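You operate a simulated robot arm through the tools that you are given. There is no shell and no other tool.

The job below is to be done with a simulated robot arm. You get a single attempt, and the scene is never put back.

## Task
Stand the yellow pot in the grey tray and water it.
Fine: stop when its gauge stands in the green; can and pot back. Set down upright: what you pick out, watering can.

It is judged by the outcome, as a careful person would: the job done as asked, and still so three seconds after it is handed in. It fails if anything else is knocked over, pushed out of place, dropped, spilled or broken.

## Robot
A 6-joint arm with a two-finger gripper, fixed in place. Base frame: the origin is on the floor under the middle of its stand, x ahead of it, y to its left, z up. Readings come in mm, degrees, newtons and seconds.
It reaches about 1637 mm from its shoulder. Its first joint turns from -166.0 to 166.0 degrees. Payload 3.43 kg.
Tool frame: the origin (TCP) lies between the finger pads and is the grasp point; the fingertips stand 20 mm ahead of it; z points along the fingers, y is the line along which they close. The gripper opens to 190 mm; its body begins 248 mm behind the TCP.
Orientation is that of the tool frame in the base frame, as [roll, pitch, yaw] about the fixed x, y, z axes, in that order (R = Rz(yaw) Ry(pitch) Rx(roll)). With the fingers straight down and closing along the base's y, the tool's x points along the base's -x, its y along +y and its z along -z.

## Interface
- The arm moves only by the tool move_arm. Its argument "motion" is a list of rows, each an object (a shift or turn left out is 0, a gripper value left out holds the last) with "delta_pos": the shift along the tool's x, y, z in units of 25 mm (1.0 is 25 mm), a list of three; "angular": the turn, a rotation vector about the tool's x, y, z in units of 8 degrees (1.0 is 8 degrees), a list of three; "jaw": the closure in counts, from 0 (fully open) to 255 (shut). In form: [{"delta_pos": [tx, ty, tz], "angular": [ax, ay, az], "jaw": jaw}, ...]. A call has 1 to 20 rows; each row shifts and turns the commanded pose from where the row before left it, along the tool's axes as they then stand. A call with a number of a shift or a turn outside -1 to 1 is refused whole. Rows are played at 5 a second. More than 50 mm and 8.6 degrees between two rows, or a gripper value outside its range, and nothing of the call is played. Where a pose cannot be reached the arm comes as near as it can. A force on the tool above 40 N (or 10 N above the force at the start of the call, whichever is more), or a blocked arm, ends the call early, and 0.2 s more pass. Each finger travels about 45 mm/s and halts on what it meets, pressing with about 29 N; the grip force reading is that of the motor and also rises with nothing between the fingers. The clock runs only during rows and for 0.2 s after the last one: add rows that do not move to give the fingers time. It gives the time, the measured TCP pose, the force on the tool (base axes), the opening and the grip force at its end, in the units of the frame above (readings bear some noise), with the torque about the TCP (base axes, N m) and any sound that the robot's microphone picked up.
- Cameras (640 x 400 px; columns grow to the right, rows downward): "scene" is fixed at [52.5, 501.6, 1498.6]; the picture's right is [-0.57, -0.82, 0.00], its down [-0.38, 0.26, -0.89] and it looks along [0.73, -0.50, -0.47] (base axes); focal length 348 px, centre (320, 200). "wrist" rides on the gripper at [70, -8, -288] in the tool frame; the picture's right is [0.12, 0.99, 0.00], its down [-0.96, 0.12, -0.25] and it looks along [-0.25, 0.03, 0.97] (tool axes); focal length 261 px, centre (320, 200). There is no depth. A picture from a camera that has moved, and an enlarged one, comes with that camera's place and axes in the base frame and with its lens.
- grab_frame(camera): a new picture of that camera. The clock stands still meanwhile.
- lift_body(by): slides the trunk up (or, below 0, down) by that many mm; the arm rides with it, the base frame stays. It gives what a move gives, with no picture.
- zoom(camera, box): a new picture of the part [left, top, right, bottom] of that camera's present view, enlarged. The clock stands still meanwhile.
- hand_in(): hands the job in; it is judged then, once.

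Nothing tells you positions but the pictures and the camera data. Unless the task says otherwise, let go and move clear before handing in.

The tools are called after "Request:" by a JSON object that holds its "method" and its "body". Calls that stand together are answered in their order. move_arm: Moves the arm, as the interface text tells. Its arguments: {"type":"object","properties":{"motion":{"type":"array","items":{"type":"object","properties":{"delta_pos":{"type":"array","items":{"type":"number"}},"angular":{"type":"array","items":{"type":"number"}},"jaw":{"type":"number"}}}}},"required":["motion"]} The other tools are called the same way: lift_body (by) moves the trunk up or down; grab_frame (camera) takes a picture; zoom (camera, box) takes an enlarged picture of a part of a camera's view; hand_in () hands the job in.

At the start:

```text
clock: 0.0
tcp_pos: [586.0, 66.8, 1323.0]
orientation: [-180.0, 0.0, 179.9]
wrist_force: [-0.2, -0.3, -0.9]
moment: [0.0, -0.03, 0.01]
width: 190.3
grasp_force: 0.0
trunk travel left (down, up): [-175.0, 65.0]
```

scene: 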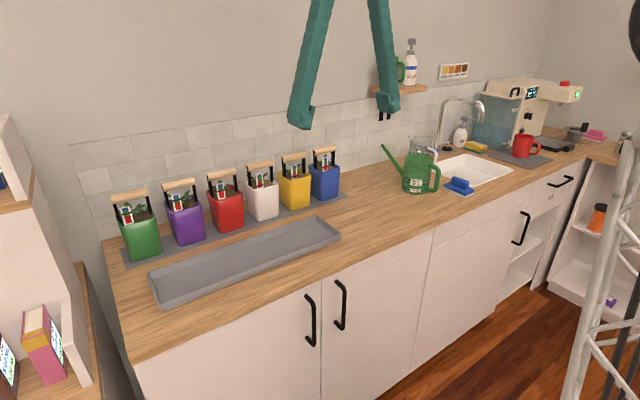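
wrist: 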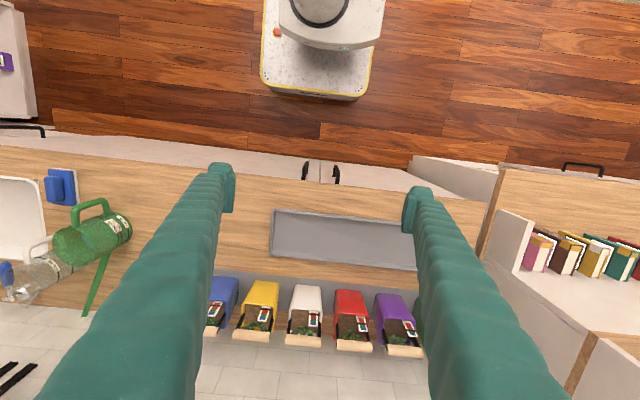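

I see six coloured pots with wooden handles on a grey mat at the back of the counter, a grey tray in front of them, and a green watering can to the right. First I'll look closer at the pots, the tray and the can.

Request:
{"method": "zoom", "body": {"camera": "scene", "box": [100, 130, 360, 310]}}

Request:
{"method": "zoom", "body": {"camera": "scene", "box": [360, 110, 520, 220]}}

Request:
{"method": "zoom", "body": {"camera": "scene", "box": [230, 140, 350, 215]}}

Request:
{"method": "zoom", "body": {"camera": "wrist", "box": [190, 190, 430, 360]}}

Request:
{"method": "zoom", "body": {"camera": "wrist", "box": [0, 160, 240, 320]}}

```text
2.22 times, centred on (230, 220) of scene
camera zoom: at [52.5, 501.6, 1498.6], right [-0.57, -0.82, 0.0], down [-0.38, 0.26, -0.89], along [0.73, -0.5, -0.47], focal length 775 px, centre (520, 156)
```

zoom: 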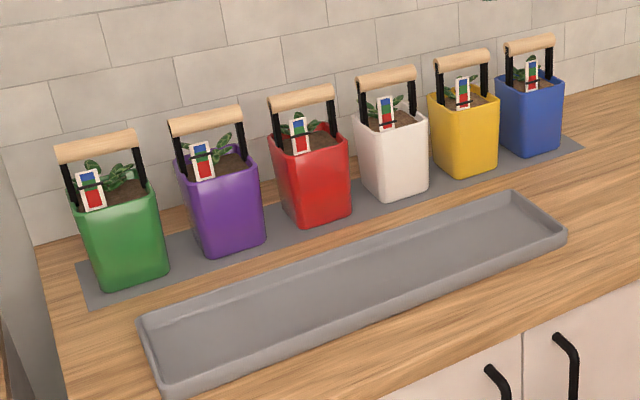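

```text
3.64 times, centred on (440, 165) of scene
camera zoom: at [52.5, 501.6, 1498.6], right [-0.57, -0.82, 0.0], down [-0.38, 0.26, -0.89], along [0.73, -0.5, -0.47], focal length 1268 px, centre (-116, 327)
```

zoom: 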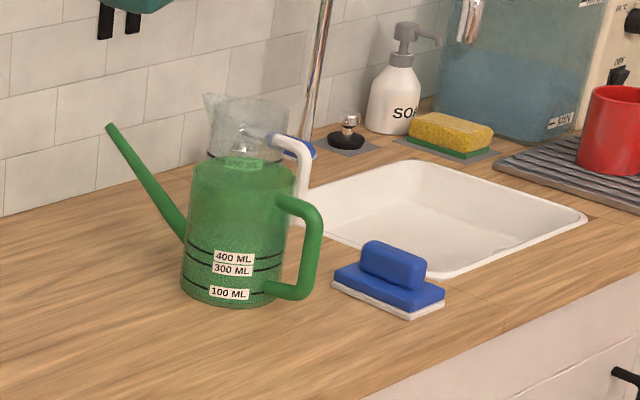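

```text
5.33 times, centred on (290, 178) of scene
camera zoom: at [52.5, 501.6, 1498.6], right [-0.57, -0.82, 0.0], down [-0.38, 0.26, -0.89], along [0.73, -0.5, -0.47], focal length 1859 px, centre (480, 320)
```

zoom: 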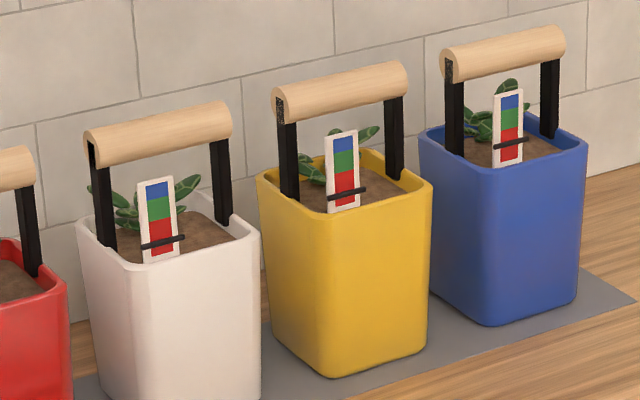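

```text
2.35 times, centred on (310, 275) of wrist
camera zoom: at [515.3, 57.5, 1609.5], right [-0.12, 0.99, 0.0], down [0.96, 0.12, 0.25], along [0.25, 0.03, -0.97], focal length 613 px, centre (344, 24)
```

zoom: 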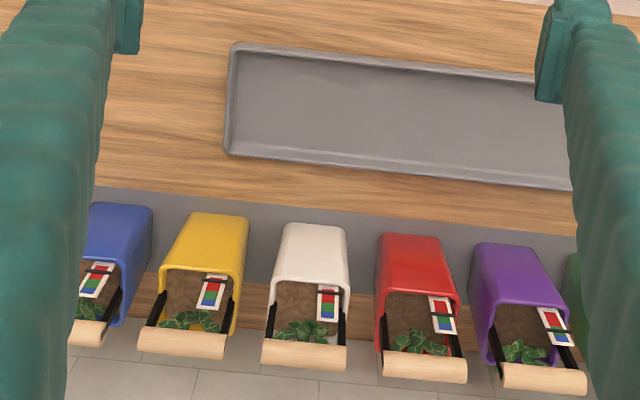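

```text
2.50 times, centred on (120, 240) of wrist
camera zoom: at [515.3, 57.5, 1609.5], right [-0.12, 0.99, 0.0], down [0.96, 0.12, 0.25], along [0.25, 0.03, -0.97], focal length 652 px, centre (820, 100)
```

zoom: 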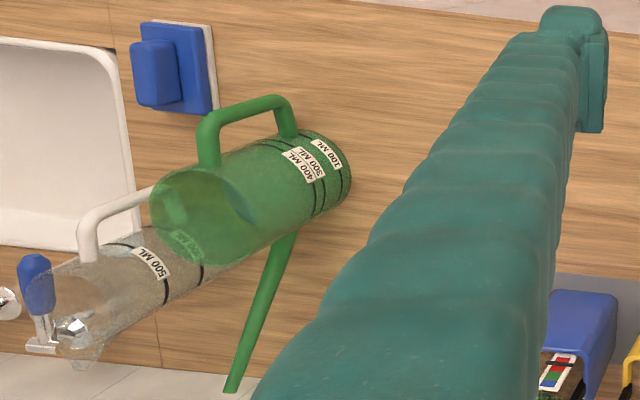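

The yellow pot is fifth along, second from the right. Its gauge pointer is in the red at the bottom. The can's handle points toward the robot and its spout toward the wall. I'll zoom in more to pin down positions and see whether the can holds water.

Request:
{"method": "zoom", "body": {"camera": "scene", "box": [376, 125, 456, 200]}}

Request:
{"method": "zoom", "body": {"camera": "scene", "box": [265, 145, 325, 215]}}

Request:
{"method": "zoom", "body": {"camera": "wrist", "box": [0, 180, 150, 320]}}

Request:
{"method": "zoom", "body": {"camera": "wrist", "box": [200, 260, 340, 370]}}

```text
5.33 times, centred on (416, 162) of scene
camera zoom: at [52.5, 501.6, 1498.6], right [-0.57, -0.82, 0.0], down [-0.38, 0.26, -0.89], along [0.73, -0.5, -0.47], focal length 1859 px, centre (-192, 400)
```

zoom: 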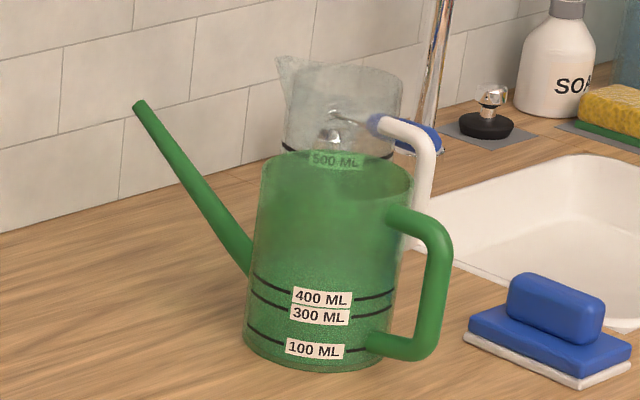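

```text
5.71 times, centred on (295, 180) of scene
camera zoom: at [52.5, 501.6, 1498.6], right [-0.57, -0.82, 0.0], down [-0.38, 0.26, -0.89], along [0.73, -0.5, -0.47], focal length 1992 px, centre (463, 314)
```

zoom: 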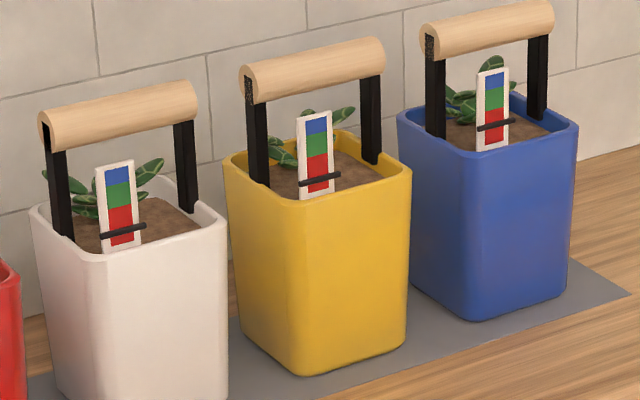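

```text
2.86 times, centred on (75, 250) of wrist
camera zoom: at [515.3, 57.5, 1609.5], right [-0.12, 0.99, 0.0], down [0.96, 0.12, 0.25], along [0.25, 0.03, -0.97], focal length 745 px, centre (1020, 57)
```

zoom: 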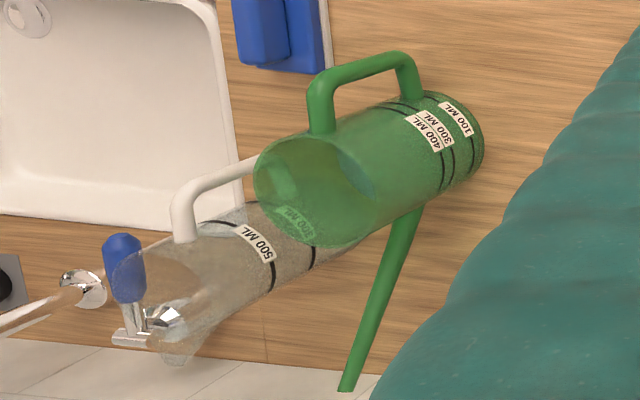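

```text
3.64 times, centred on (270, 315) of wrist
camera zoom: at [515.3, 57.5, 1609.5], right [-0.12, 0.99, 0.0], down [0.96, 0.12, 0.25], along [0.25, 0.03, -0.97], focal length 948 px, centre (502, -218)
```

zoom: 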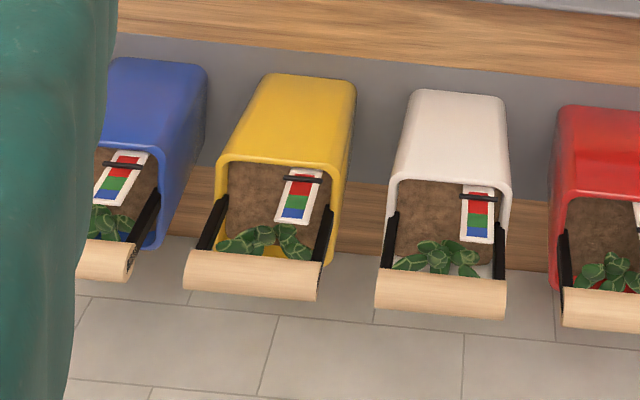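

The counter top is near z≈890, the yellow pot's handle bar is near (1003, -45, 1084), and the tray centre is near (826, 203). The can axis is near (851, -498). I'll move above the yellow pot and look down before turning the wrist.

Request:
{"method": "move_arm", "body": {"motion": [{"delta_pos": [-0.95, -0.3, 0]}, {"delta_pos": [-0.95, -0.3, 0]}, {"delta_pos": [-0.95, -0.3, 0]}, {"delta_pos": [-0.95, -0.3, 0]}, {"delta_pos": [-0.95, -0.3, 0]}, {"delta_pos": [-0.95, -0.3, 0]}, {"delta_pos": [-0.95, -0.3, 0]}, {"delta_pos": [-0.95, -0.3, 0]}, {"delta_pos": [-0.95, -0.3, 0]}, {"delta_pos": [-0.95, -0.3, 0]}, {"delta_pos": [-0.95, -0.3, 0]}, {"delta_pos": [-0.95, -0.3, 0]}, {"delta_pos": [-0.95, -0.3, 0]}, {"delta_pos": [-0.95, -0.3, 0]}, {"delta_pos": [-0.95, -0.3, 0]}]}}

Request:
{"method": "grab_frame", "body": {"camera": "wrist"}}

Request:
{"method": "grab_frame", "body": {"camera": "scene"}}

```text
clock: 3.2
tcp_pos: [897.9, -43.6, 1237.8]
orientation: [179.9, 0.4, 180.0]
wrist_force: [-0.3, -0.7, 1.3]
moment: [0.01, -0.13, 0.01]
width: 189.9
grasp_force: 0.1
out of reach, approached as far as the arm can: row 7, 8, 9, 10, 11, 12, 13, 14, 15
trunk travel left (down, up): [-175.0, 65.0]
```

```text
taken
camera wrist: at [826.2, -52.8, 1524.6], right [-0.12, 0.99, 0.0], down [0.96, 0.12, 0.25], along [0.25, 0.03, -0.97], focal length 261 px, centre (320, 200)
```

wrist: 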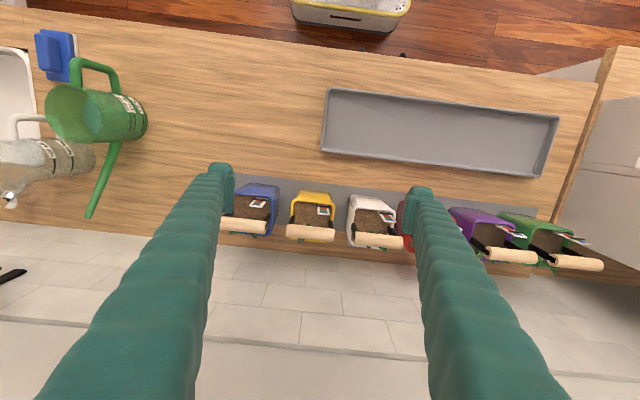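

```text
taken
```

scene: 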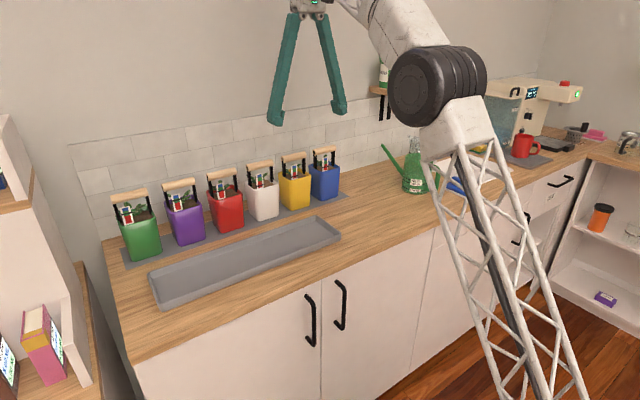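

The arm ran out of reach this high up, stopping at (898, -44, 1238). I'll raise the trunk to gain reach, then check the pose.

Request:
{"method": "lift_body", "body": {"by": 65}}

Request:
{"method": "move_arm", "body": {"motion": [{"delta_pos": [0, 0, 0], "jaw": 110}, {"delta_pos": [0, 0, 0]}, {"delta_pos": [0, 0, 0]}, {"delta_pos": [0, 0, 0]}]}}

```text
clock: 4.2
tcp_pos: [898.5, -44.4, 1302.9]
orientation: [180.0, 0.4, -180.0]
wrist_force: [0.7, 0.3, 0.1]
moment: [-0.01, 0.05, 0.0]
width: 190.0
grasp_force: 0.0
trunk travel left (down, up): [-240.0, 0.0]
```

```text
clock: 5.2
tcp_pos: [898.3, -44.5, 1301.8]
orientation: [-180.0, 0.3, 180.0]
wrist_force: [-0.9, 0.2, -0.9]
moment: [-0.02, -0.04, -0.03]
width: 108.2
grasp_force: 0.0
trunk travel left (down, up): [-240.0, 0.0]
```

Width tracks the jaw count as expected. Now I'll turn the wrist 90° so the fingers close along x, across the wooden bar, while lowering a little.

Request:
{"method": "move_arm", "body": {"motion": [{"angular": [0, 0, 1], "delta_pos": [0, 0, 0.25]}, {"angular": [0, 0, 1], "delta_pos": [0, 0, 0.25]}, {"angular": [0, 0, 1], "delta_pos": [0, 0, 0.25]}, {"angular": [0, 0, 1], "delta_pos": [0, 0, 0.25]}, {"angular": [0, 0, 1], "delta_pos": [0, 0, 0.25]}, {"angular": [0, 0, 1], "delta_pos": [0, 0, 0.25]}, {"angular": [0, 0, 1], "delta_pos": [0, 0, 0.25]}, {"angular": [0, 0, 1], "delta_pos": [0, 0, 0.25]}, {"angular": [0, 0, 1], "delta_pos": [0, 0, 0.25]}, {"angular": [0, 0, 1], "delta_pos": [0, 0, 0.25]}, {"angular": [0, 0, 1], "delta_pos": [0, 0, 0.25]}, {"angular": [0, 0, 0.25], "delta_pos": [0, 0, 0.25]}]}}

Request:
{"method": "grab_frame", "body": {"camera": "wrist"}}

```text
clock: 7.8
tcp_pos: [898.2, -44.6, 1227.9]
orientation: [179.7, 0.0, 89.9]
wrist_force: [-0.1, 0.2, -0.4]
moment: [0.01, 0.0, -0.05]
width: 108.1
grasp_force: 0.0
trunk travel left (down, up): [-240.0, 0.0]
```

```text
taken
camera wrist: at [888.9, 26.1, 1514.9], right [0.99, 0.12, 0.01], down [0.11, -0.96, 0.25], along [0.03, -0.25, -0.97], focal length 261 px, centre (320, 200)
```

wrist: 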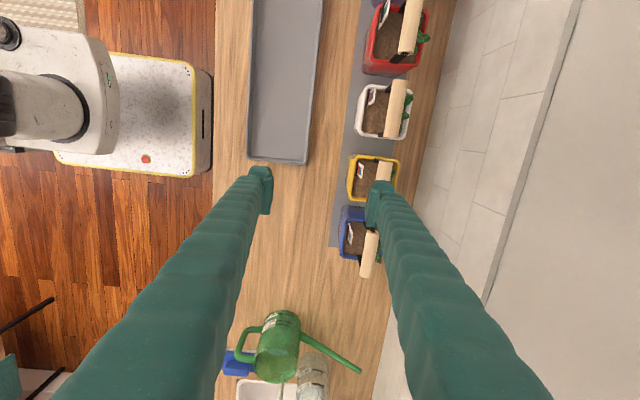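

Request:
{"method": "zoom", "body": {"camera": "wrist", "box": [320, 60, 440, 290]}}

Request:
{"method": "zoom", "body": {"camera": "wrist", "box": [210, 300, 380, 400]}}

Request:
{"method": "zoom", "body": {"camera": "wrist", "box": [220, 100, 400, 220]}}

```text
1.74 times, centred on (380, 175) of wrist
camera zoom: at [888.9, 26.1, 1514.9], right [0.99, 0.12, 0.01], down [0.11, -0.96, 0.25], along [0.03, -0.25, -0.97], focal length 453 px, centre (216, 244)
```

zoom: 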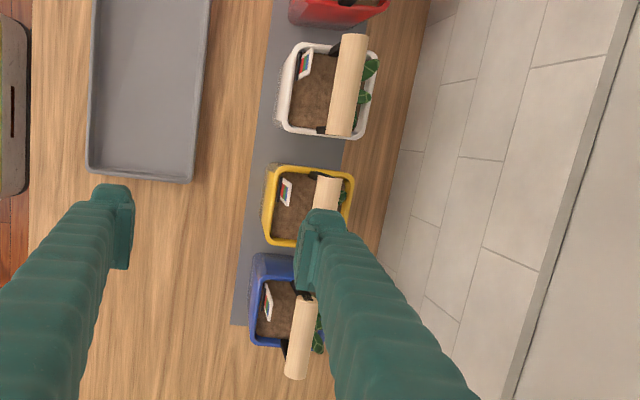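

```text
3.76 times, centred on (295, 350) of wrist
camera zoom: at [888.9, 26.1, 1514.9], right [0.99, 0.12, 0.01], down [0.11, -0.96, 0.25], along [0.03, -0.25, -0.97], focal length 981 px, centre (414, -365)
```

zoom: 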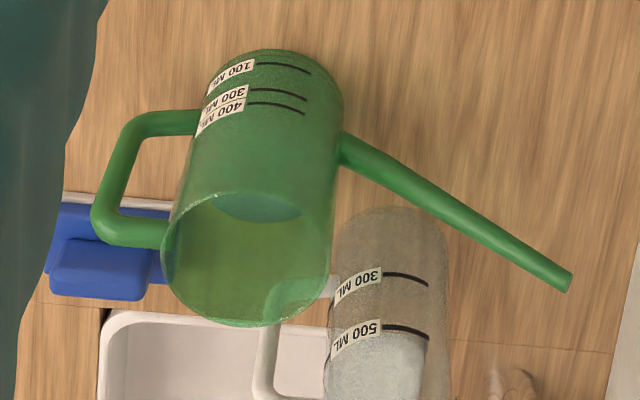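

```text
3.33 times, centred on (310, 160) of wrist
camera zoom: at [888.9, 26.1, 1514.9], right [0.99, 0.12, 0.01], down [0.11, -0.96, 0.25], along [0.03, -0.25, -0.97], focal length 869 px, centre (353, 333)
```

zoom: 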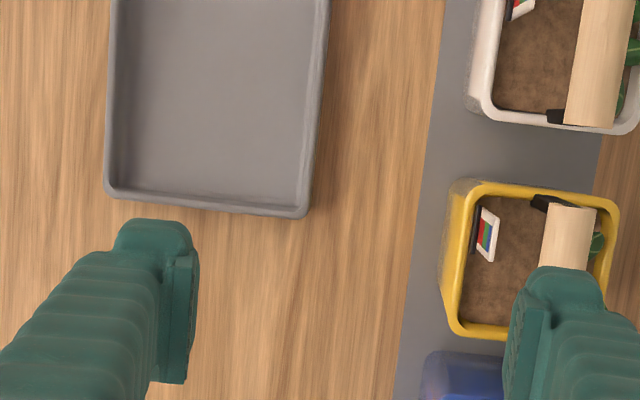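

Yellow pot centre is about (999, -47), with the bar along y. I'll move above the bar, stopping with the fingertips still clear of it, and check with both cameras.

Request:
{"method": "move_arm", "body": {"motion": [{"delta_pos": [-0.075, 0.8, 0.6], "jaw": 140}, {"delta_pos": [-0.075, 0.8, 0.6]}, {"delta_pos": [-0.075, 0.8, 0.6]}, {"delta_pos": [-0.075, 0.8, 0.6]}, {"delta_pos": [-0.075, 0.8, 0.6]}, {"delta_pos": [0, 0, 0]}]}}

Request:
{"method": "grab_frame", "body": {"camera": "wrist"}}

Request:
{"method": "zoom", "body": {"camera": "scene", "box": [240, 120, 360, 215]}}

```text
clock: 9.2
tcp_pos: [999.0, -54.7, 1155.1]
orientation: [179.7, 0.0, 90.0]
wrist_force: [0.1, 0.5, -0.1]
moment: [-0.02, 0.04, -0.01]
width: 85.9
grasp_force: 0.1
trunk travel left (down, up): [-240.0, 0.0]
```

```text
taken
camera wrist: at [989.7, 15.9, 1440.7], right [0.99, 0.12, 0.0], down [0.11, -0.96, 0.25], along [0.03, -0.25, -0.97], focal length 261 px, centre (320, 200)
```

wrist: 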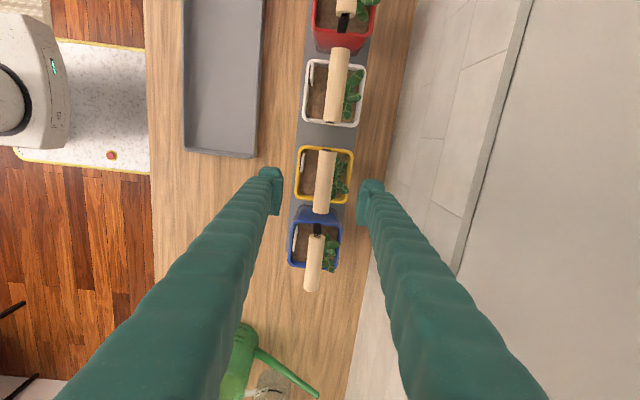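

```text
4.21 times, centred on (300, 168) of scene
camera zoom: at [52.5, 501.6, 1498.6], right [-0.57, -0.82, 0.0], down [-0.38, 0.26, -0.89], along [0.73, -0.5, -0.47], focal length 1468 px, centre (404, 337)
```

zoom: 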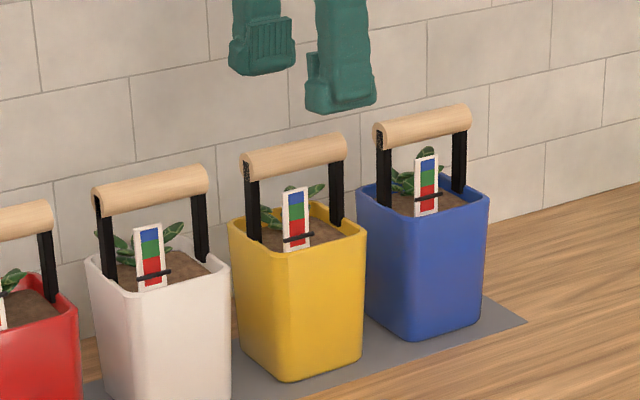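

Request:
{"method": "zoom", "body": {"camera": "wrist", "box": [260, 130, 390, 220]}}

Request:
{"method": "zoom", "body": {"camera": "scene", "box": [275, 120, 325, 200]}}

```text
4.44 times, centred on (325, 175) of wrist
camera zoom: at [989.7, 15.9, 1440.7], right [0.99, 0.12, 0.0], down [0.11, -0.96, 0.25], along [0.03, -0.25, -0.97], focal length 1158 px, centre (298, 311)
```

zoom: 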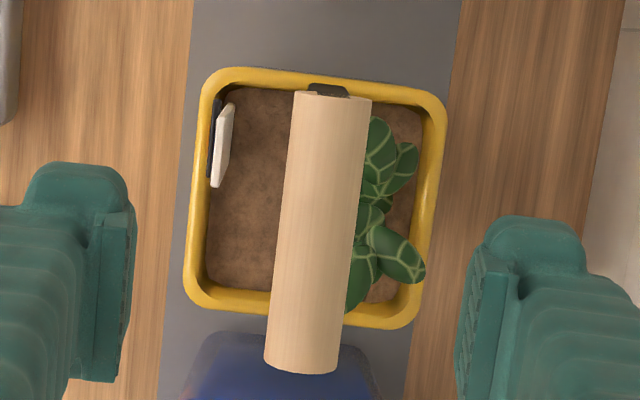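

```text
5.00 times, centred on (300, 160) of scene
camera zoom: at [52.5, 501.6, 1498.6], right [-0.57, -0.82, 0.0], down [-0.38, 0.26, -0.89], along [0.73, -0.5, -0.47], focal length 1743 px, centre (420, 400)
```

zoom: 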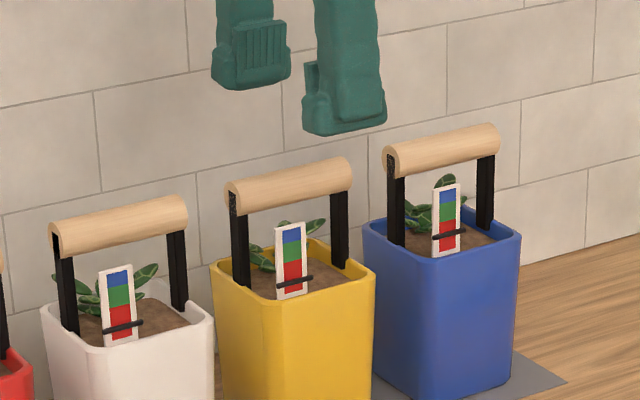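

The bar runs from y≈-8 to -95 at x≈1004, z≈1084, and the gauge top (z≈1070) sits just in front of it at y -16 to -43. I'll come down slightly off-centre toward -y so the fingertips stay above the gauge, and check before closing.

Request:
{"method": "move_arm", "body": {"motion": [{"delta_pos": [-0.06, 0.05, 0.6]}, {"delta_pos": [-0.06, 0.05, 0.6]}, {"delta_pos": [-0.06, 0.05, 0.58]}, {"delta_pos": [-0.06, 0.05, 0.58]}, {"delta_pos": [0, 0, 0]}]}}

Request:
{"method": "grab_frame", "body": {"camera": "wrist"}}

Request:
{"method": "zoom", "body": {"camera": "scene", "box": [265, 130, 335, 200]}}

```text
clock: 10.4
tcp_pos: [1005.0, -60.4, 1093.1]
orientation: [179.7, 0.0, 90.1]
wrist_force: [0.4, -0.7, 0.5]
moment: [-0.01, 0.0, 0.01]
width: 85.7
grasp_force: 0.0
trunk travel left (down, up): [-240.0, 0.0]
```

```text
taken
camera wrist: at [995.3, 10.4, 1381.1], right [0.99, 0.12, 0.01], down [0.11, -0.96, 0.25], along [0.03, -0.25, -0.97], focal length 261 px, centre (320, 200)
```

wrist: 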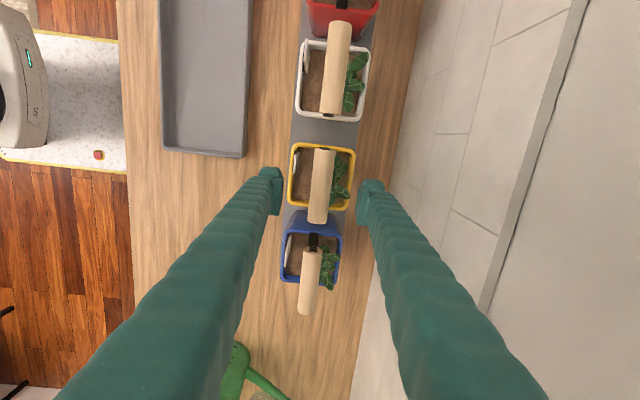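

```text
5.71 times, centred on (300, 165) of scene
camera zoom: at [52.5, 501.6, 1498.6], right [-0.57, -0.82, 0.0], down [-0.38, 0.26, -0.89], along [0.73, -0.5, -0.47], focal length 1992 px, centre (434, 400)
```

zoom: 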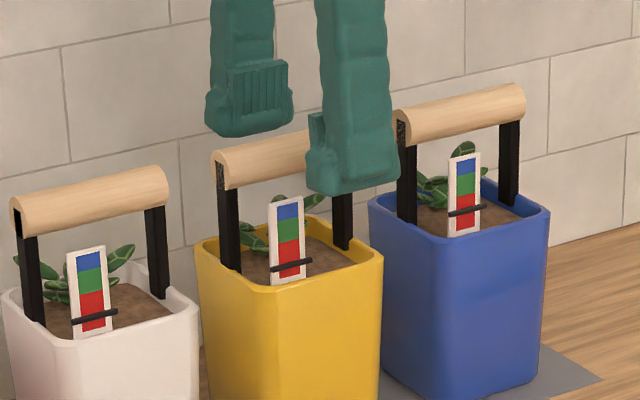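

The bar sits centred between the fingers and the fingertips are just above the gauge level. I'll raise by 2 mm and close on the bar.

Request:
{"method": "move_arm", "body": {"motion": [{"delta_pos": [0, -0.04, -0.09]}, {"jaw": 255}, {}, {}, {}, {}, {}, {}]}}

Request:
{"method": "grab_frame", "body": {"camera": "wrist"}}

Request:
{"method": "zoom", "body": {"camera": "scene", "box": [265, 130, 335, 215]}}

```text
clock: 12.2
tcp_pos: [1004.7, -60.4, 1096.1]
orientation: [179.8, 0.0, 90.0]
wrist_force: [2.1, -0.3, 1.6]
moment: [0.04, -0.06, -0.04]
width: 20.6
grasp_force: 29.5
trunk travel left (down, up): [-240.0, 0.0]
```

```text
taken
camera wrist: at [994.1, 10.3, 1383.8], right [0.99, 0.12, 0.01], down [0.11, -0.96, 0.25], along [0.03, -0.25, -0.97], focal length 261 px, centre (320, 200)
```

wrist: 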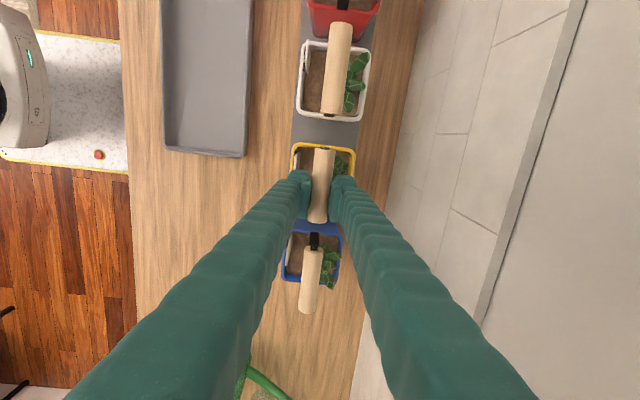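

```text
4.71 times, centred on (300, 172) of scene
camera zoom: at [52.5, 501.6, 1498.6], right [-0.57, -0.82, 0.0], down [-0.38, 0.26, -0.89], along [0.73, -0.5, -0.47], focal length 1640 px, centre (414, 329)
```

zoom: 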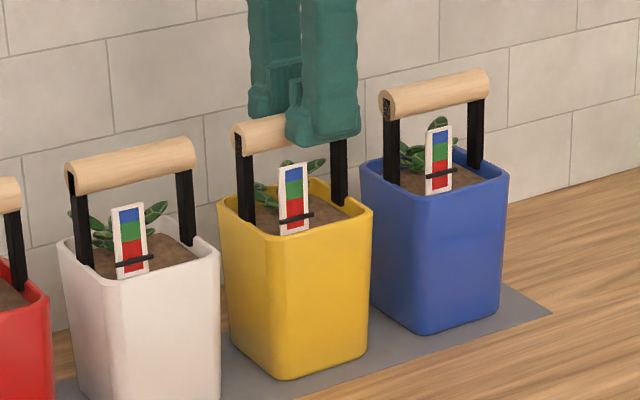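

The bar is gripped at 20.6 mm and 29 N. I'll lift slowly and check that the pot hangs straight.

Request:
{"method": "move_arm", "body": {"motion": [{"delta_pos": [0, 0, -0.2]}, {"delta_pos": [0, 0, -0.2]}, {"delta_pos": [0, 0, -0.4]}, {"delta_pos": [0, 0, -0.4]}, {}]}}

Request:
{"method": "zoom", "body": {"camera": "scene", "box": [255, 120, 345, 215]}}

```text
clock: 13.4
tcp_pos: [1002.4, -60.3, 1125.9]
orientation: [179.8, 0.0, 90.0]
wrist_force: [-0.3, -0.6, -0.3]
moment: [0.0, 0.05, 0.0]
width: 0.0
grasp_force: 28.8
trunk travel left (down, up): [-240.0, 0.0]
```

```text
4.21 times, centred on (300, 168) of scene
camera zoom: at [52.5, 501.6, 1498.6], right [-0.57, -0.82, 0.0], down [-0.38, 0.26, -0.89], along [0.73, -0.5, -0.47], focal length 1468 px, centre (404, 337)
```

zoom: 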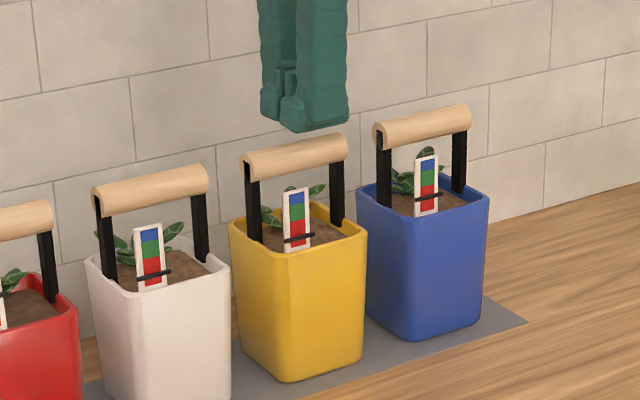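

The bar slipped out because the grip was too high on it, but the pot hasn't moved. I'll open, shift about 8 mm toward -y so the fingers pass beside the gauge, and come down deeper this time.

Request:
{"method": "move_arm", "body": {"motion": [{"jaw": 150}, {}, {}, {"delta_pos": [-0.31, 0.06, 0]}, {"delta_pos": [0, 0, 0.5]}, {"delta_pos": [0, 0, 0.6]}, {}]}}

Request:
{"method": "zoom", "body": {"camera": "wrist", "box": [260, 130, 390, 230]}}

Request:
{"method": "zoom", "body": {"camera": "scene", "box": [265, 130, 335, 200]}}

```text
clock: 15.0
tcp_pos: [1005.8, -68.0, 1098.8]
orientation: [179.7, 0.0, 90.0]
wrist_force: [-0.5, -0.1, -0.1]
moment: [0.0, 0.02, 0.01]
width: 78.2
grasp_force: 0.0
trunk travel left (down, up): [-240.0, 0.0]
```

```text
4.00 times, centred on (325, 180) of wrist
camera zoom: at [995.3, 2.3, 1386.6], right [0.99, 0.12, 0.01], down [0.11, -0.96, 0.25], along [0.04, -0.25, -0.97], focal length 1043 px, centre (300, 280)
```

zoom: 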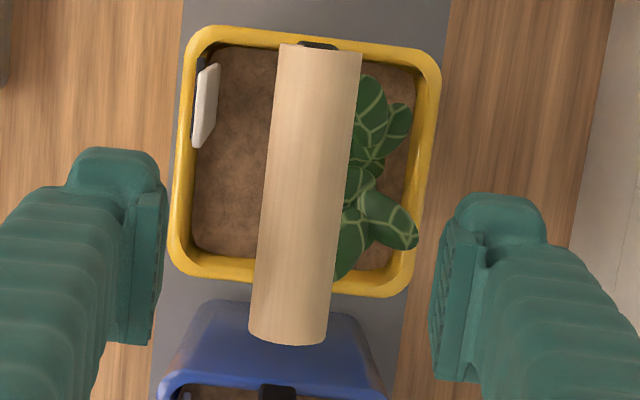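

```text
5.71 times, centred on (300, 165) of scene
camera zoom: at [52.5, 501.6, 1498.6], right [-0.57, -0.82, 0.0], down [-0.38, 0.26, -0.89], along [0.73, -0.5, -0.47], focal length 1992 px, centre (434, 400)
```

zoom: 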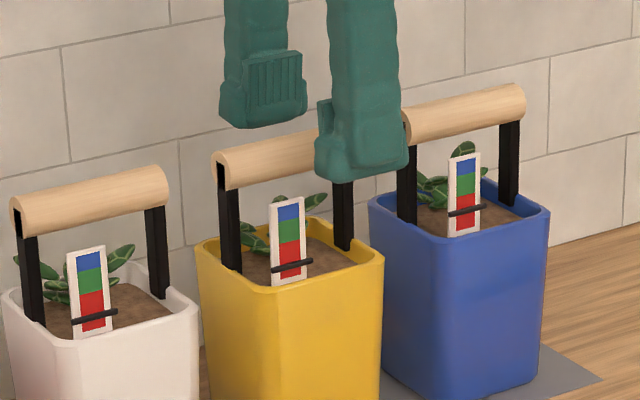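

The finger clears the gauge edge by only a couple of millimetres, so I'll shift 4 mm more toward -y. Then I'll lower so the pads are level with the bar centre and look again.

Request:
{"method": "move_arm", "body": {"motion": [{"delta_pos": [-0.17, -0.06, 0]}, {"delta_pos": [0, 0, 0.35]}, {"delta_pos": [0, 0, 0.35]}, {}]}}

Request:
{"method": "zoom", "body": {"camera": "wrist", "box": [260, 130, 390, 230]}}

Request:
{"method": "zoom", "body": {"camera": "scene", "box": [265, 130, 335, 200]}}

```text
clock: 16.0
tcp_pos: [1002.8, -71.9, 1081.6]
orientation: [179.7, 0.0, 90.0]
wrist_force: [-0.3, 0.0, 0.5]
moment: [-0.01, 0.02, 0.0]
width: 78.3
grasp_force: 0.0
trunk travel left (down, up): [-240.0, 0.0]
```

```text
4.00 times, centred on (325, 180) of wrist
camera zoom: at [993.2, -2.1, 1368.9], right [0.99, 0.12, 0.01], down [0.11, -0.96, 0.25], along [0.03, -0.25, -0.97], focal length 1043 px, centre (300, 280)
```

zoom: 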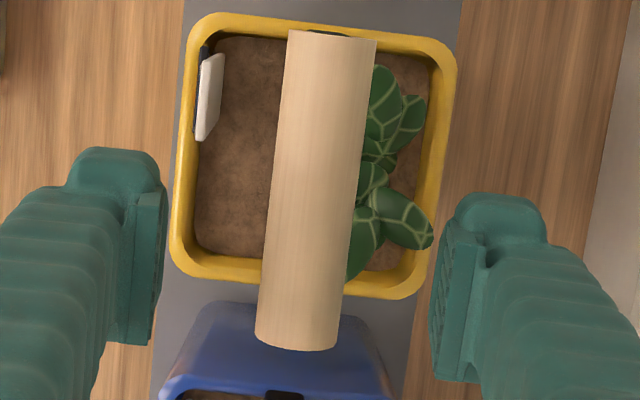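

```text
5.71 times, centred on (300, 165) of scene
camera zoom: at [52.5, 501.6, 1498.6], right [-0.57, -0.82, 0.0], down [-0.38, 0.26, -0.89], along [0.73, -0.5, -0.47], focal length 1992 px, centre (434, 400)
```

zoom: 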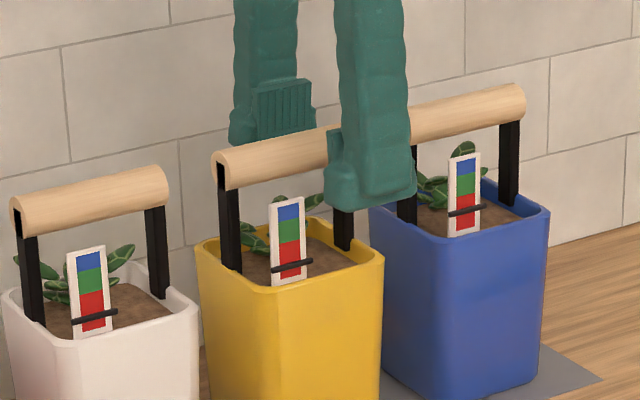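

Request:
{"method": "move_arm", "body": {"motion": [{"delta_pos": [0, 0.09, 0]}, {"jaw": 255}, {}, {}, {}, {}, {}, {}]}}

Request:
{"method": "zoom", "body": {"camera": "wrist", "box": [260, 130, 390, 230]}}

Request:
{"method": "zoom", "body": {"camera": "scene", "box": [265, 130, 335, 215]}}

```text
clock: 17.8
tcp_pos: [1005.4, -72.6, 1082.2]
orientation: [179.7, 0.0, 90.0]
wrist_force: [-1.5, 0.1, -0.3]
moment: [0.05, 0.01, 0.0]
width: 20.4
grasp_force: 29.3
trunk travel left (down, up): [-240.0, 0.0]
```

```text
4.00 times, centred on (325, 180) of wrist
camera zoom: at [995.4, -2.1, 1369.1], right [0.99, 0.12, 0.01], down [0.11, -0.96, 0.25], along [0.03, -0.25, -0.97], focal length 1043 px, centre (300, 280)
```

zoom: 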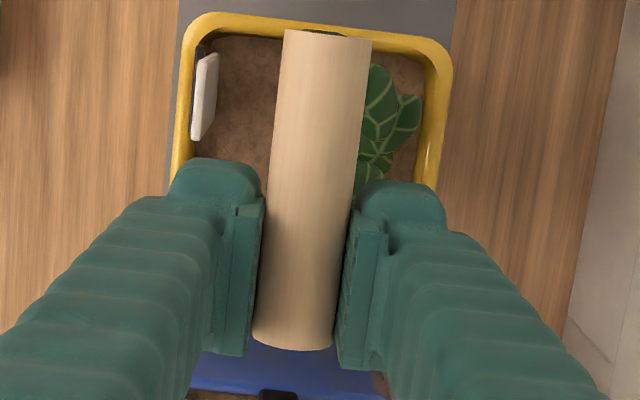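

```text
4.71 times, centred on (300, 172) of scene
camera zoom: at [52.5, 501.6, 1498.6], right [-0.57, -0.82, 0.0], down [-0.38, 0.26, -0.89], along [0.73, -0.5, -0.47], focal length 1640 px, centre (414, 329)
```

zoom: 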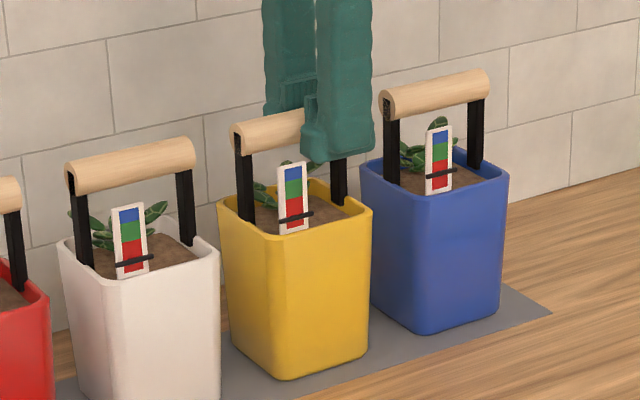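

The pads now cover the bar's centre. I'll lift just a few millimetres and check force and grip.

Request:
{"method": "move_arm", "body": {"motion": [{"delta_pos": [0, 0, -0.1]}, {"delta_pos": [0, 0, -0.1]}, {"delta_pos": [0, 0, -0.1]}, {}]}}

Request:
{"method": "zoom", "body": {"camera": "scene", "box": [265, 130, 335, 215]}}

```text
clock: 18.8
tcp_pos: [1005.9, -73.6, 1089.8]
orientation: [179.7, -0.1, 90.0]
wrist_force: [0.6, -0.7, -6.6]
moment: [-0.17, 0.0, 0.0]
width: 20.6
grasp_force: 29.5
trunk travel left (down, up): [-240.0, 0.0]
```

```text
4.71 times, centred on (300, 172) of scene
camera zoom: at [52.5, 501.6, 1498.6], right [-0.57, -0.82, 0.0], down [-0.38, 0.26, -0.89], along [0.73, -0.5, -0.47], focal length 1640 px, centre (414, 329)
```

zoom: 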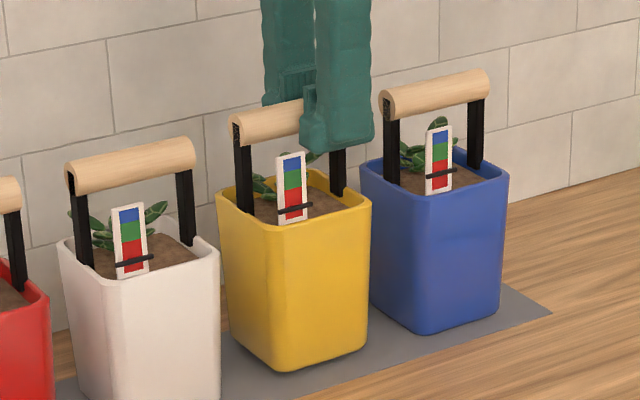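

The pot has lifted off the mat (about 6.6 N) and hangs straight. I'll lift further, then check.

Request:
{"method": "move_arm", "body": {"motion": [{"delta_pos": [0, 0, -0.25]}, {"delta_pos": [0, 0, -0.35]}, {"delta_pos": [0, 0, -0.35]}, {"delta_pos": [0, 0, -0.35]}, {"delta_pos": [0, 0, -0.35]}, {"delta_pos": [0, 0, -0.25]}, {}]}}

Request:
{"method": "zoom", "body": {"camera": "scene", "box": [245, 110, 345, 215]}}

Request:
{"method": "zoom", "body": {"camera": "wrist", "box": [240, 110, 400, 240]}}

```text
clock: 20.4
tcp_pos: [1006.1, -72.2, 1135.9]
orientation: [179.8, 0.0, 90.0]
wrist_force: [1.1, -0.2, -6.4]
moment: [-0.15, -0.05, -0.02]
width: 20.3
grasp_force: 29.1
trunk travel left (down, up): [-240.0, 0.0]
```

```text
3.81 times, centred on (295, 162) of scene
camera zoom: at [52.5, 501.6, 1498.6], right [-0.57, -0.82, 0.0], down [-0.38, 0.26, -0.89], along [0.73, -0.5, -0.47], focal length 1328 px, centre (415, 343)
```

zoom: 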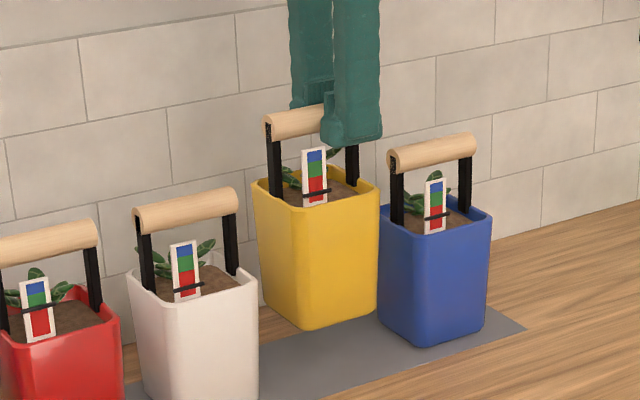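

```text
3.08 times, centred on (320, 175) of wrist
camera zoom: at [995.8, -1.7, 1423.6], right [0.99, 0.12, 0.01], down [0.11, -0.96, 0.25], along [0.03, -0.25, -0.97], focal length 802 px, centre (320, 277)
```

zoom: 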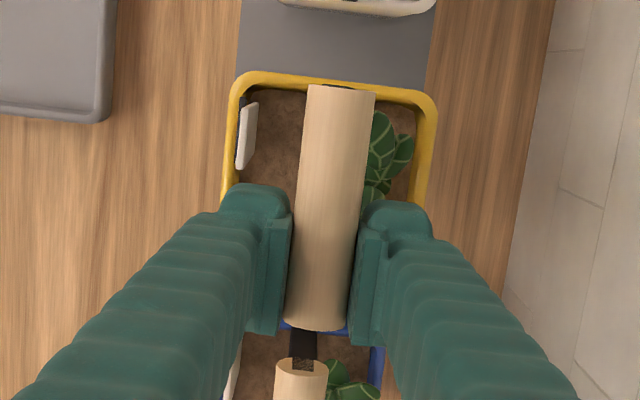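

The pot is held level, with its base near z≈950. I'll bring it straight out toward the robot first, clear of its neighbours, then over to the tray, and look down.

Request:
{"method": "move_arm", "body": {"motion": [{"delta_pos": [0, -0.3, 0]}, {"delta_pos": [0, -0.5, 0]}, {"delta_pos": [0, -0.6, 0]}, {"delta_pos": [0, -0.6, 0]}, {"delta_pos": [0, -0.6, 0]}, {"delta_pos": [0, -0.6, 0]}, {"delta_pos": [0, -0.6, 0]}, {"delta_pos": [0, -0.6, 0]}, {"delta_pos": [0.4, -0.6, 0]}, {"delta_pos": [0.7, -0.6, 0]}, {"delta_pos": [0.7, -0.6, 0]}, {"delta_pos": [0.7, -0.6, 0]}, {"delta_pos": [0.7, -0.6, 0]}, {"delta_pos": [0.7, -0.5, 0]}, {"delta_pos": [0.4, -0.3, 0]}, {}]}}

Request:
{"method": "grab_frame", "body": {"camera": "wrist"}}

Request:
{"method": "grab_frame", "body": {"camera": "scene"}}

```text
clock: 23.8
tcp_pos: [799.1, 35.9, 1136.2]
orientation: [179.7, 0.0, 90.0]
wrist_force: [-0.5, 0.2, -6.0]
moment: [-0.15, -0.01, 0.0]
width: 20.6
grasp_force: 28.8
trunk travel left (down, up): [-240.0, 0.0]
```

```text
taken
camera wrist: at [790.4, 106.5, 1423.0], right [0.99, 0.12, 0.01], down [0.11, -0.96, 0.25], along [0.03, -0.25, -0.97], focal length 261 px, centre (320, 200)
```

wrist: 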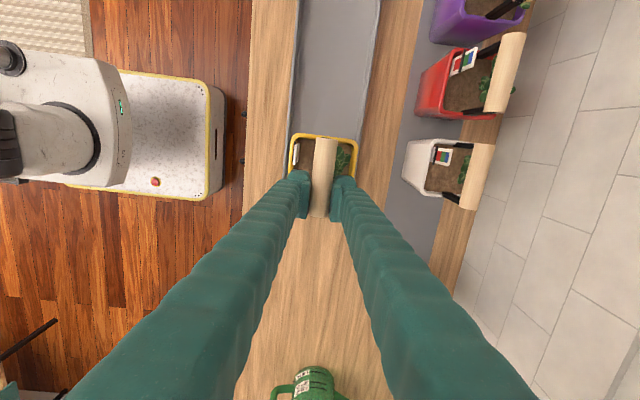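

```text
taken
```

scene: 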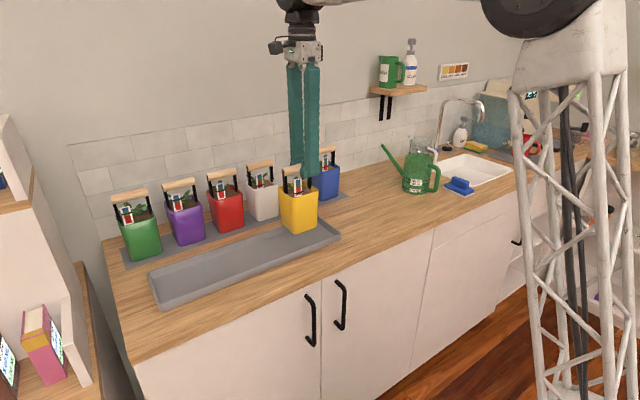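

Request:
{"method": "zoom", "body": {"camera": "wrist", "box": [250, 60, 400, 220]}}

Request:
{"method": "zoom", "body": {"camera": "scene", "box": [230, 150, 360, 270]}}

```text
2.50 times, centred on (325, 140) of wrist
camera zoom: at [790.4, 106.5, 1423.0], right [0.99, 0.12, 0.01], down [0.11, -0.96, 0.25], along [0.03, -0.25, -0.97], focal length 652 px, centre (308, 350)
```

zoom: 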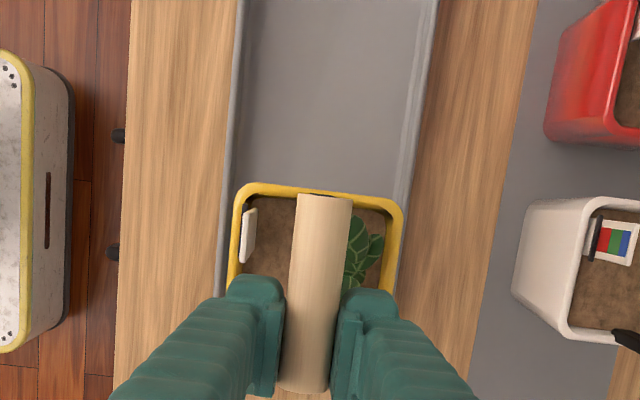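

```text
3.33 times, centred on (295, 210) of scene
camera zoom: at [52.5, 501.6, 1498.6], right [-0.57, -0.82, 0.0], down [-0.38, 0.26, -0.89], along [0.73, -0.5, -0.47], focal length 1162 px, centre (403, 167)
```

zoom: 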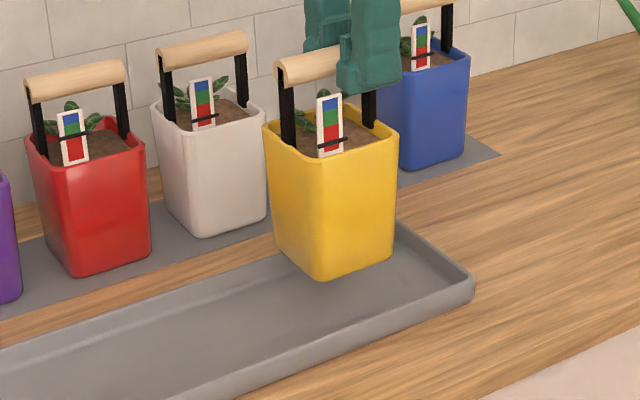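

The pot is centred over the tray (tray x about 728–871, pot x about 798). I'll lower it most of the way.

Request:
{"method": "move_arm", "body": {"motion": [{"delta_pos": [0, 0.05, 0.3]}, {"delta_pos": [0, 0, 0.4]}, {"delta_pos": [0, 0, 0.4]}, {"delta_pos": [0, 0, 0.3]}, {"delta_pos": [0, 0, 0.15]}, {}]}}

Request:
{"method": "zoom", "body": {"camera": "scene", "box": [230, 150, 360, 270]}}

```text
clock: 25.2
tcp_pos: [801.1, 34.7, 1095.9]
orientation: [179.8, 0.0, 90.0]
wrist_force: [-0.4, -0.1, -5.2]
moment: [-0.17, 0.01, 0.02]
width: 20.6
grasp_force: 28.8
trunk travel left (down, up): [-240.0, 0.0]
```

```text
3.33 times, centred on (295, 210) of scene
camera zoom: at [52.5, 501.6, 1498.6], right [-0.57, -0.82, 0.0], down [-0.38, 0.26, -0.89], along [0.73, -0.5, -0.47], focal length 1162 px, centre (403, 167)
```

zoom: 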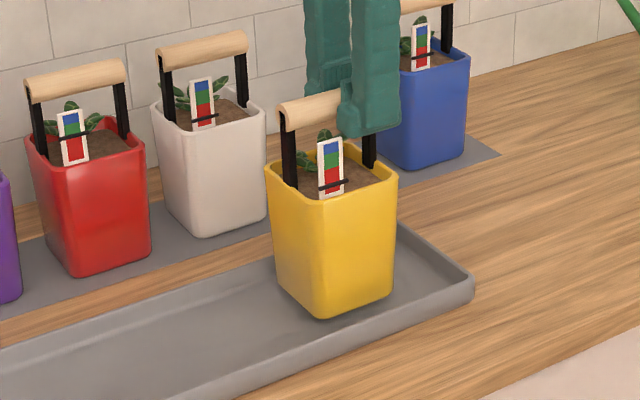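

Still hanging clear of the tray walls, inside the footprint. Lowering in small steps and watching the force for touchdown.

Request:
{"method": "move_arm", "body": {"motion": [{"delta_pos": [0, 0, 0.1]}, {"delta_pos": [0, 0, 0.1]}, {}]}}

Request:
{"method": "move_arm", "body": {"motion": [{"delta_pos": [0, 0, 0.08]}, {"delta_pos": [0, 0, 0.08]}, {}]}}

```text
clock: 26.0
tcp_pos: [801.1, 35.7, 1092.1]
orientation: [179.7, 0.0, 89.9]
wrist_force: [-0.1, 0.1, -5.8]
moment: [-0.15, -0.02, 0.03]
width: 20.6
grasp_force: 28.4
trunk travel left (down, up): [-240.0, 0.0]
```

```text
clock: 26.8
tcp_pos: [802.2, 34.5, 1086.6]
orientation: [179.6, 0.0, 90.0]
wrist_force: [-0.5, 0.9, -5.7]
moment: [-0.13, -0.04, 0.01]
width: 20.3
grasp_force: 28.7
trunk travel left (down, up): [-240.0, 0.0]
```

Request:
{"method": "move_arm", "body": {"motion": [{"delta_pos": [0, 0, 0.06]}, {"delta_pos": [0, 0, 0.06]}, {}]}}

Request:
{"method": "move_arm", "body": {"motion": [{"delta_pos": [0, 0, 0.06]}, {}]}}

Request:
{"method": "zoom", "body": {"camera": "scene", "box": [230, 150, 360, 270]}}

```text
clock: 27.6
tcp_pos: [802.0, 34.9, 1084.9]
orientation: [179.6, 0.0, 90.0]
wrist_force: [-3.1, -1.2, 6.5]
moment: [0.15, -0.02, -0.02]
width: 20.5
grasp_force: 29.2
trunk travel left (down, up): [-240.0, 0.0]
```

```text
clock: 28.2
tcp_pos: [801.6, 34.5, 1084.0]
orientation: [179.6, -0.1, 90.0]
wrist_force: [-3.6, -1.6, 19.3]
moment: [0.0, -0.01, 0.01]
width: 20.0
grasp_force: 29.1
trunk travel left (down, up): [-240.0, 0.0]
```

```text
3.33 times, centred on (295, 210) of scene
camera zoom: at [52.5, 501.6, 1498.6], right [-0.57, -0.82, 0.0], down [-0.38, 0.26, -0.89], along [0.73, -0.5, -0.47], focal length 1162 px, centre (403, 167)
```

zoom: 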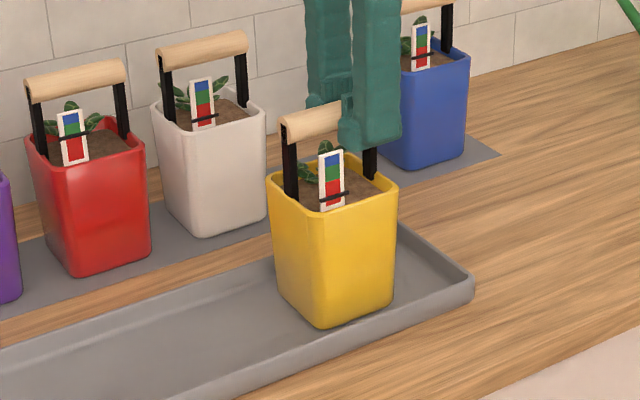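

It's down, pressing 19 N on the tray floor. I'll ease up 1.5 mm to unload, then open the fingers.

Request:
{"method": "move_arm", "body": {"motion": [{"delta_pos": [0, 0, -0.06]}, {}]}}

Request:
{"method": "move_arm", "body": {"motion": [{"jaw": 165}, {}, {}, {}, {}]}}

Request:
{"method": "zoom", "body": {"camera": "wrist", "box": [250, 120, 400, 230]}}

Request:
{"method": "zoom", "body": {"camera": "scene", "box": [230, 150, 360, 270]}}

```text
clock: 28.8
tcp_pos: [801.3, 35.9, 1084.0]
orientation: [179.8, 0.0, 90.0]
wrist_force: [-4.5, -0.8, 6.9]
moment: [0.01, 0.05, 0.0]
width: 19.9
grasp_force: 29.0
trunk travel left (down, up): [-240.0, 0.0]
```

```text
clock: 30.0
tcp_pos: [802.1, 36.8, 1083.7]
orientation: [179.7, 0.0, 90.1]
wrist_force: [0.8, -0.7, 0.9]
moment: [0.01, 0.01, 0.01]
width: 67.3
grasp_force: 0.0
trunk travel left (down, up): [-240.0, 0.0]
```

```text
3.64 times, centred on (325, 175) of wrist
camera zoom: at [791.7, 105.9, 1371.7], right [0.99, 0.12, 0.01], down [0.11, -0.96, 0.25], along [0.03, -0.25, -0.97], focal length 948 px, centre (302, 291)
```

zoom: 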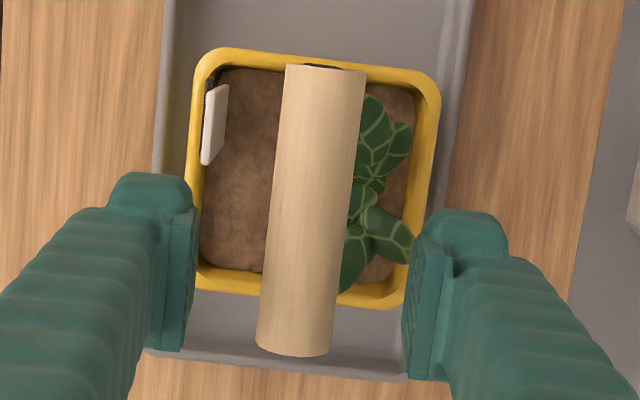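

```text
3.33 times, centred on (295, 210) of scene
camera zoom: at [52.5, 501.6, 1498.6], right [-0.57, -0.82, 0.0], down [-0.38, 0.26, -0.89], along [0.73, -0.5, -0.47], focal length 1162 px, centre (403, 167)
```

zoom: 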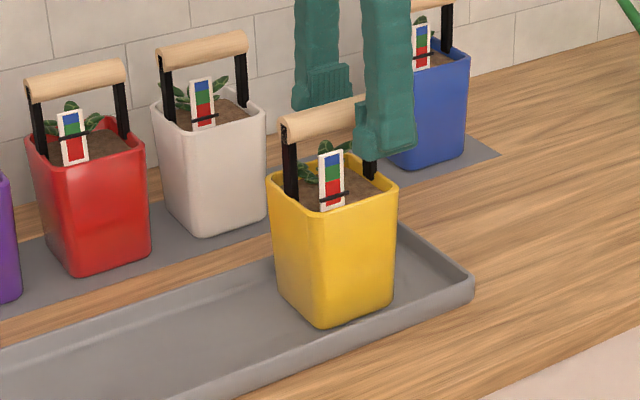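

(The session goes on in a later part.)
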